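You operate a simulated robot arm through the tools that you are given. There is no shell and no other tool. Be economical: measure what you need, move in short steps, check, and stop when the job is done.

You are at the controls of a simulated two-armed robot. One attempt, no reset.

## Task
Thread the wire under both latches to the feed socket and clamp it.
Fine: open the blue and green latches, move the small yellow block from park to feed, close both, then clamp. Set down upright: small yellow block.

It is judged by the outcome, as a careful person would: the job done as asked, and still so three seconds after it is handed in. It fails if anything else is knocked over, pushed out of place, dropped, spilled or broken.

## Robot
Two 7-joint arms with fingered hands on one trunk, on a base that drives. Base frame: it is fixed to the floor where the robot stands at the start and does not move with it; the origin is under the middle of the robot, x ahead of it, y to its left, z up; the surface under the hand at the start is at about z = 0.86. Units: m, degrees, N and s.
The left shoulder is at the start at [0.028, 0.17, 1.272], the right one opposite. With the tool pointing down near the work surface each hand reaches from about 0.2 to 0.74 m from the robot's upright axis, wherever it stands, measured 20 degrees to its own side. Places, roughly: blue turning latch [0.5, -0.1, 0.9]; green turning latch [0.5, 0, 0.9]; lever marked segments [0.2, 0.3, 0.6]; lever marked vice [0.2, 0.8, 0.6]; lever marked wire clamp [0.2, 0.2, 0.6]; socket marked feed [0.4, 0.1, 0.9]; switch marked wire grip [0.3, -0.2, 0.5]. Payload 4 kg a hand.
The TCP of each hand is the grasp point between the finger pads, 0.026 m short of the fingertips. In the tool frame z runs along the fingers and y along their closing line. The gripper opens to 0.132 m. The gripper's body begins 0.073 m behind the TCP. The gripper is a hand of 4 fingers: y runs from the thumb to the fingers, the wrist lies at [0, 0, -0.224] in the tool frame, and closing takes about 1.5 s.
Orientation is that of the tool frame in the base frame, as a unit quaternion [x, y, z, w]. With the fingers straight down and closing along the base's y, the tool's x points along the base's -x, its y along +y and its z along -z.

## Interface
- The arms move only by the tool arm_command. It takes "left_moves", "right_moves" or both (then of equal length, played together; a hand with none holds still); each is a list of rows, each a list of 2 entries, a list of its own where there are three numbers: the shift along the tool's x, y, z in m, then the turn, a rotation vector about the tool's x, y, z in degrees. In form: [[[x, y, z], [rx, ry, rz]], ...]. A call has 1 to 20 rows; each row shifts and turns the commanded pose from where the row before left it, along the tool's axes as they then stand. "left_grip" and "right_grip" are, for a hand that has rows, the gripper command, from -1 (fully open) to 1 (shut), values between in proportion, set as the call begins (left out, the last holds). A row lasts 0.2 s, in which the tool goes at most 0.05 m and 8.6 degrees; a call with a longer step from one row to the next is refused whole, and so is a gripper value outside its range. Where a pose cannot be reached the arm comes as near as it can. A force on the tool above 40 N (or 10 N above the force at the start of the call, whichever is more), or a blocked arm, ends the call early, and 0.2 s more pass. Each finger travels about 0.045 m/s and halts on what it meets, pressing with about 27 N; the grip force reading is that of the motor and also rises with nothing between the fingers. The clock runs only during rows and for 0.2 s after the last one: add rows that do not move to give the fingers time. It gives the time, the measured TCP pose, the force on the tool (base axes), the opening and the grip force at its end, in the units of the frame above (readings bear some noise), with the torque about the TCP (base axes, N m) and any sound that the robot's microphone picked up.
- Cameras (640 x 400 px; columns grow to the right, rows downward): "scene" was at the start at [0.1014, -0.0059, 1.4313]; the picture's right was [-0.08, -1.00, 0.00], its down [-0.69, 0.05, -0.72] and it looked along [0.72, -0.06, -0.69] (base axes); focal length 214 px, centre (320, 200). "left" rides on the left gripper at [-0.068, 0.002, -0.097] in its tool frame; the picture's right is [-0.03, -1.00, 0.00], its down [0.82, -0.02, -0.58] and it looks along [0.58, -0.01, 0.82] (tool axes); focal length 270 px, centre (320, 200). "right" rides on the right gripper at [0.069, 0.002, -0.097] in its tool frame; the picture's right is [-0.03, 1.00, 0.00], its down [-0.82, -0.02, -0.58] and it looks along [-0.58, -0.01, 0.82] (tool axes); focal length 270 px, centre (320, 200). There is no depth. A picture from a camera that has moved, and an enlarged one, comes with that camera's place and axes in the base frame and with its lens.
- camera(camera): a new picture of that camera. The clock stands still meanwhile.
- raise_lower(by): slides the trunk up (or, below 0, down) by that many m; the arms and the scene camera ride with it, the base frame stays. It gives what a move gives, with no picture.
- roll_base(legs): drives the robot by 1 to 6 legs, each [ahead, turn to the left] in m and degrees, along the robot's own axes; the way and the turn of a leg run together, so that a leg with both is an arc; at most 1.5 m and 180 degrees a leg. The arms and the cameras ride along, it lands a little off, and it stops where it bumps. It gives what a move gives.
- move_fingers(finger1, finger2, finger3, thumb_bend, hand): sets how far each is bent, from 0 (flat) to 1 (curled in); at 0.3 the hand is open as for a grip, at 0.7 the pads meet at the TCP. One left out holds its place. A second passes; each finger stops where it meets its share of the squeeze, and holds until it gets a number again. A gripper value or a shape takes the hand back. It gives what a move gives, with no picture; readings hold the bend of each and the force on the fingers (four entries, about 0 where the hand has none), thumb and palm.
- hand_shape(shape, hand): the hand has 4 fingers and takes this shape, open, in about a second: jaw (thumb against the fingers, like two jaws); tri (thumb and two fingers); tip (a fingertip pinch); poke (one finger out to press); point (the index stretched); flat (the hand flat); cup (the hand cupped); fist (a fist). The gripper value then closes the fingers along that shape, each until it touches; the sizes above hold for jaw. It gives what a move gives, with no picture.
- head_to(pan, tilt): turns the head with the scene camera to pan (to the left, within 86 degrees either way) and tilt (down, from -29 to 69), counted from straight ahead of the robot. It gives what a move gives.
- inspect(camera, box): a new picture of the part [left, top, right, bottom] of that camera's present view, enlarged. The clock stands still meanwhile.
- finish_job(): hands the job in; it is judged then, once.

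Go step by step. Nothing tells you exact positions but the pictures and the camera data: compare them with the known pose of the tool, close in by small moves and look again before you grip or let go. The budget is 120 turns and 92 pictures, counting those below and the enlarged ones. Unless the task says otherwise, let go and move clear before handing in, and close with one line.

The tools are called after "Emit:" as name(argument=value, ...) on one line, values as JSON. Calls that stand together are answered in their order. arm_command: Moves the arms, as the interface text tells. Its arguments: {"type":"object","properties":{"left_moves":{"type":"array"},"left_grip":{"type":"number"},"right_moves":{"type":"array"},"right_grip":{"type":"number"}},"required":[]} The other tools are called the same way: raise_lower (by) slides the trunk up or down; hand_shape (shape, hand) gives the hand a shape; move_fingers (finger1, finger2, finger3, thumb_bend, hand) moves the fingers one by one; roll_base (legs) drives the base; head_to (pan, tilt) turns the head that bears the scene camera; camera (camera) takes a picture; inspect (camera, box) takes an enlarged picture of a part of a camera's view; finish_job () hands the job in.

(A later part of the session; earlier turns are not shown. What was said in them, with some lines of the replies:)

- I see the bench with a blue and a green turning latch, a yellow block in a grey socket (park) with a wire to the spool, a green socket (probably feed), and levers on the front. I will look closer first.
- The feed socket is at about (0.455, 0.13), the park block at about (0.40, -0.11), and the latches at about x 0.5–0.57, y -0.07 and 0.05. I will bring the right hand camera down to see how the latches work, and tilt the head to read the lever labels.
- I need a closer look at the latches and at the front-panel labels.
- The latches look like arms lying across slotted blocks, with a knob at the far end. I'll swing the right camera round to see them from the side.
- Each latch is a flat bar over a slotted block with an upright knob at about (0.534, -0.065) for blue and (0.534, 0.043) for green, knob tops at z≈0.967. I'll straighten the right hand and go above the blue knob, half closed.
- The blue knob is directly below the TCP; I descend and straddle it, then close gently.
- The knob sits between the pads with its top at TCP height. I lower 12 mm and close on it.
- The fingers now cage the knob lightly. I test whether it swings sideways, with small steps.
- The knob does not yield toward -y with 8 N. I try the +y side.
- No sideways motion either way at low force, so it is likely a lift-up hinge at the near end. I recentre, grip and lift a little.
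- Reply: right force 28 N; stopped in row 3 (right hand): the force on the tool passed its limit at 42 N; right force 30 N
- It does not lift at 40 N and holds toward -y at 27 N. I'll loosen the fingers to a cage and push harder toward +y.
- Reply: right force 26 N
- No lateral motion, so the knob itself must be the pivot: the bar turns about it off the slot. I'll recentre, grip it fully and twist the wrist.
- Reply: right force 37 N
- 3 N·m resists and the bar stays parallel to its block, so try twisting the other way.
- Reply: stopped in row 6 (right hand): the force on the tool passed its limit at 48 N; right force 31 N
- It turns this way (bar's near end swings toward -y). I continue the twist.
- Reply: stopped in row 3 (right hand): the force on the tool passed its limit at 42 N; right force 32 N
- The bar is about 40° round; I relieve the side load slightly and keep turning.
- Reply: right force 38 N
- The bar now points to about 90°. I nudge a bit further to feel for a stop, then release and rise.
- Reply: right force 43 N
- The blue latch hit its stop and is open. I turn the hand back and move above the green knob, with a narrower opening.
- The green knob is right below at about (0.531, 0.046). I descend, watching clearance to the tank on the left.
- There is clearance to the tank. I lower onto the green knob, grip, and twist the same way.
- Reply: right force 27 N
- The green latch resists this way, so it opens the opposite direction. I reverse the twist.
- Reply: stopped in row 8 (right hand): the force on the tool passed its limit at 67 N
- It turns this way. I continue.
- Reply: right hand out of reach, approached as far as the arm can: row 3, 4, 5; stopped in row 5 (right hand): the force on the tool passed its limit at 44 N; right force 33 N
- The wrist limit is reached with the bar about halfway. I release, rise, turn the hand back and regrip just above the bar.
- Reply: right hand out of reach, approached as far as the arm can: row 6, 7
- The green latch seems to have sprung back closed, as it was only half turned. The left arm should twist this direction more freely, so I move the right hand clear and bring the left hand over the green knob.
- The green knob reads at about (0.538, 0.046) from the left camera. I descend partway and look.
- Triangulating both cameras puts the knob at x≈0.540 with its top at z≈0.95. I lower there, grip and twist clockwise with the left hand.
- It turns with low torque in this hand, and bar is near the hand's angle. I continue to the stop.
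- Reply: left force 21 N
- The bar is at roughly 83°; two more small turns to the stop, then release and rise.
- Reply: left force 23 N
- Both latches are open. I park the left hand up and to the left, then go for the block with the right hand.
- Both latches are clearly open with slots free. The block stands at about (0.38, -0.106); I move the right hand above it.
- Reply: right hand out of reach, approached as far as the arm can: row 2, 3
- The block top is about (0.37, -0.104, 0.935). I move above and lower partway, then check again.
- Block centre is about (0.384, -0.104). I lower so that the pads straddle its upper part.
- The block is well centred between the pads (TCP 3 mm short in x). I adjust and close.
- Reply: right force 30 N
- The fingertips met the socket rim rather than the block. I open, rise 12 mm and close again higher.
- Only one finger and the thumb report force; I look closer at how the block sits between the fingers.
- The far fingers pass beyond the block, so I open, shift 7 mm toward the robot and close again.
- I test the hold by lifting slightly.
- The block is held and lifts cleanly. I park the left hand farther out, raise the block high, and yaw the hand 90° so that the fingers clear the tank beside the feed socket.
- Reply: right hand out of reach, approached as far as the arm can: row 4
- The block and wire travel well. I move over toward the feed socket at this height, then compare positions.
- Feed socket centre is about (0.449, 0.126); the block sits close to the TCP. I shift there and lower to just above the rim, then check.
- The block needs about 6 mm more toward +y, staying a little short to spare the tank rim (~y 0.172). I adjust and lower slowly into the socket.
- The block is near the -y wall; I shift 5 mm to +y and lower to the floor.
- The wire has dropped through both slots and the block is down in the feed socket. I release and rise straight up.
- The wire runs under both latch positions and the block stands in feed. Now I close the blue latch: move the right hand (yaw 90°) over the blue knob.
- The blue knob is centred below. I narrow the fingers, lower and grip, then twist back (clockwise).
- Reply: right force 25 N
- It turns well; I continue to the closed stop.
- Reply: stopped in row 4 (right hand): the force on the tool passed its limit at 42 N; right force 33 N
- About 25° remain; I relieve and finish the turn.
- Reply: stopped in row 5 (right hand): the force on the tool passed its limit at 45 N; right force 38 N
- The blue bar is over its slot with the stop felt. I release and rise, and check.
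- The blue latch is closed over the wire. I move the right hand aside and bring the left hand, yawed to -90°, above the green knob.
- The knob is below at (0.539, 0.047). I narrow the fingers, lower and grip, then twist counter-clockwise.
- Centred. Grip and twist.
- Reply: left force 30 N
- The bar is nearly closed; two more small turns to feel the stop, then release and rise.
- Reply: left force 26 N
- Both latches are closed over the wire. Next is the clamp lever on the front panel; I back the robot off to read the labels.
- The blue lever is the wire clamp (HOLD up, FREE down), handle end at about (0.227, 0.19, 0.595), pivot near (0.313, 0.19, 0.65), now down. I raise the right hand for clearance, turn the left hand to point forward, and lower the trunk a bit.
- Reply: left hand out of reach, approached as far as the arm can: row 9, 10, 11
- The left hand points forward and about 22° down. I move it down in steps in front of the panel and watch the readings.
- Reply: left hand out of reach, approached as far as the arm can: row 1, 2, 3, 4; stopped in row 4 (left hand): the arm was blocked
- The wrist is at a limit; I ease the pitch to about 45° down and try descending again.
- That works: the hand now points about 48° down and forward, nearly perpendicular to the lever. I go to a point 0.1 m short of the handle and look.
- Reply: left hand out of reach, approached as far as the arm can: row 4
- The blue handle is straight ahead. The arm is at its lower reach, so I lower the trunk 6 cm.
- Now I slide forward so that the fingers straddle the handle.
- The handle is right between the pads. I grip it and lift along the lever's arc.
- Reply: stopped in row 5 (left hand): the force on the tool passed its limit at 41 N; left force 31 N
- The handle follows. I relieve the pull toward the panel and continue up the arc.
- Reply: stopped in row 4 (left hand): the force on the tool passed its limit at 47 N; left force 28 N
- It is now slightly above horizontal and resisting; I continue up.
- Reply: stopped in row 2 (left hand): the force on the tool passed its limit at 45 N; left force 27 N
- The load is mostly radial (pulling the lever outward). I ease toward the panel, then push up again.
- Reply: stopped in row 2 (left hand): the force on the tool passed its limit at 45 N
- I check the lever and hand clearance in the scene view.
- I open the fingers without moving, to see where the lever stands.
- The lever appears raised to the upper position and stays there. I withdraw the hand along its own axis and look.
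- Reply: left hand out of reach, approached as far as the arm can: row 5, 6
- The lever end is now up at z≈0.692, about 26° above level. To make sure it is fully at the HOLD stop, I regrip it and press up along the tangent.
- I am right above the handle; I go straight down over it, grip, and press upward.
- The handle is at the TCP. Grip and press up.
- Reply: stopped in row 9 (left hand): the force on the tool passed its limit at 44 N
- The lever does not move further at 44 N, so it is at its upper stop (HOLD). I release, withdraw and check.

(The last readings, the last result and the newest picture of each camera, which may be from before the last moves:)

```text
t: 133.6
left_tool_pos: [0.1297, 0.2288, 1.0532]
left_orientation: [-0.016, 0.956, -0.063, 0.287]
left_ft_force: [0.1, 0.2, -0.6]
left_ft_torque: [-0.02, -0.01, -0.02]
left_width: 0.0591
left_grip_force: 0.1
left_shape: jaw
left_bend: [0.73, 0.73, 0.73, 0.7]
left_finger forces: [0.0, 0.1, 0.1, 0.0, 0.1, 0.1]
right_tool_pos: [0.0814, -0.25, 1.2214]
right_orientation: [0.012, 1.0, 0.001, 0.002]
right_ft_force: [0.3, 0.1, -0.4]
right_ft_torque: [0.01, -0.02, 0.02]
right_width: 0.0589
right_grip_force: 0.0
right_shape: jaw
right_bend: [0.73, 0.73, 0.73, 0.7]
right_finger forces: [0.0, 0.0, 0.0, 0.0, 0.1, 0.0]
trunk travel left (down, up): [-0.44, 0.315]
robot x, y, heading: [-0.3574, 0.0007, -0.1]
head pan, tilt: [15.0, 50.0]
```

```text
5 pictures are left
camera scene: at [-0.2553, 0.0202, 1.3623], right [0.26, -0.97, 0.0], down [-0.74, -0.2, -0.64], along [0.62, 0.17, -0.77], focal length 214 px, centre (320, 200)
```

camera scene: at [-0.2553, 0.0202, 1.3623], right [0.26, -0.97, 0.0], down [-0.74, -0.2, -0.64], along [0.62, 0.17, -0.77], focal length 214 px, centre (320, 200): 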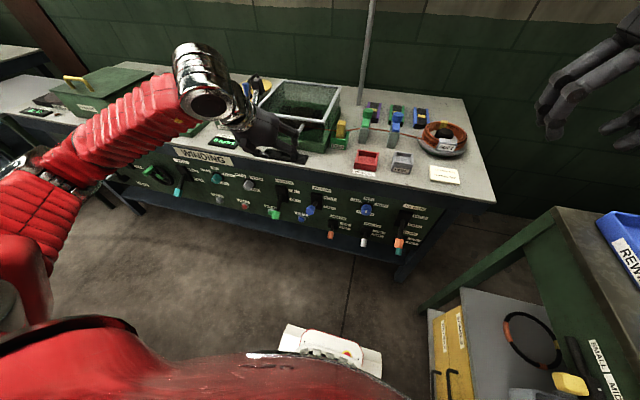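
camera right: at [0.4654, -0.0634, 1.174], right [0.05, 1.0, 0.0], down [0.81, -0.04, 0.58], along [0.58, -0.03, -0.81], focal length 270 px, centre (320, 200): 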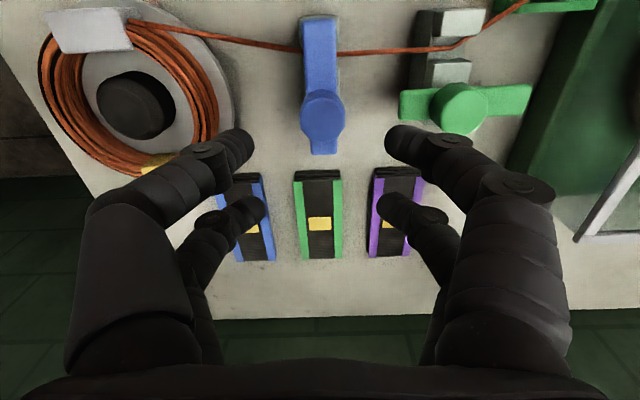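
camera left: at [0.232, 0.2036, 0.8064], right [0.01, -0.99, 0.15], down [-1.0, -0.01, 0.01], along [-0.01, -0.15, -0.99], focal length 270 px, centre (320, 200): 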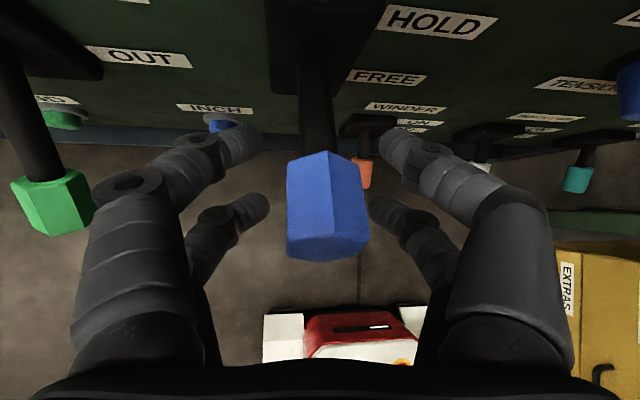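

Emit:
inspect(camera="scene", box=[250, 165, 370, 245])

Emit:
inspect(camera="scene", box=[310, 90, 480, 190])

```text
5.00 times, centred on (310, 205) of scene
camera zoom: at [-0.2553, 0.0202, 1.3623], right [0.26, -0.97, 0.0], down [-0.74, -0.2, -0.64], along [0.62, 0.17, -0.77], focal length 1072 px, centre (370, 175)
```

zoom: 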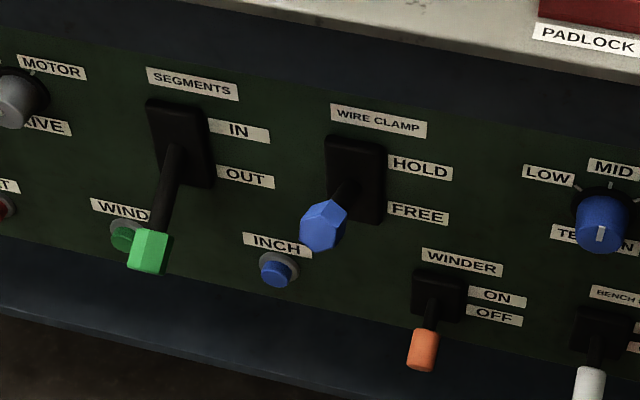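

```text
3.76 times, centred on (395, 140) of scene
camera zoom: at [-0.2553, 0.0202, 1.3623], right [0.26, -0.97, 0.0], down [-0.74, -0.2, -0.64], along [0.62, 0.17, -0.77], focal length 807 px, centre (38, 426)
```

zoom: 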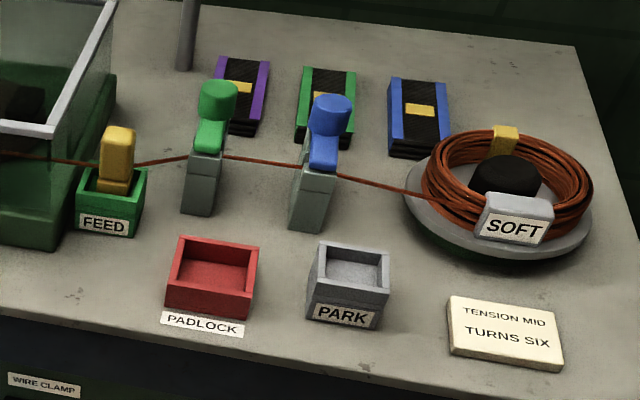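

The yellow block stands upright in feed, the wire runs under both closed latches, and the wire clamp lever is up at HOLD. Both hands are clear, so I hand in.

Emit:
finish_job()

```text
The job is handed in.
```

The wire runs under both latches to the feed socket, both latches are closed, the small yellow block stands upright in feed, and the wire clamp lever is up at its HOLD stop.
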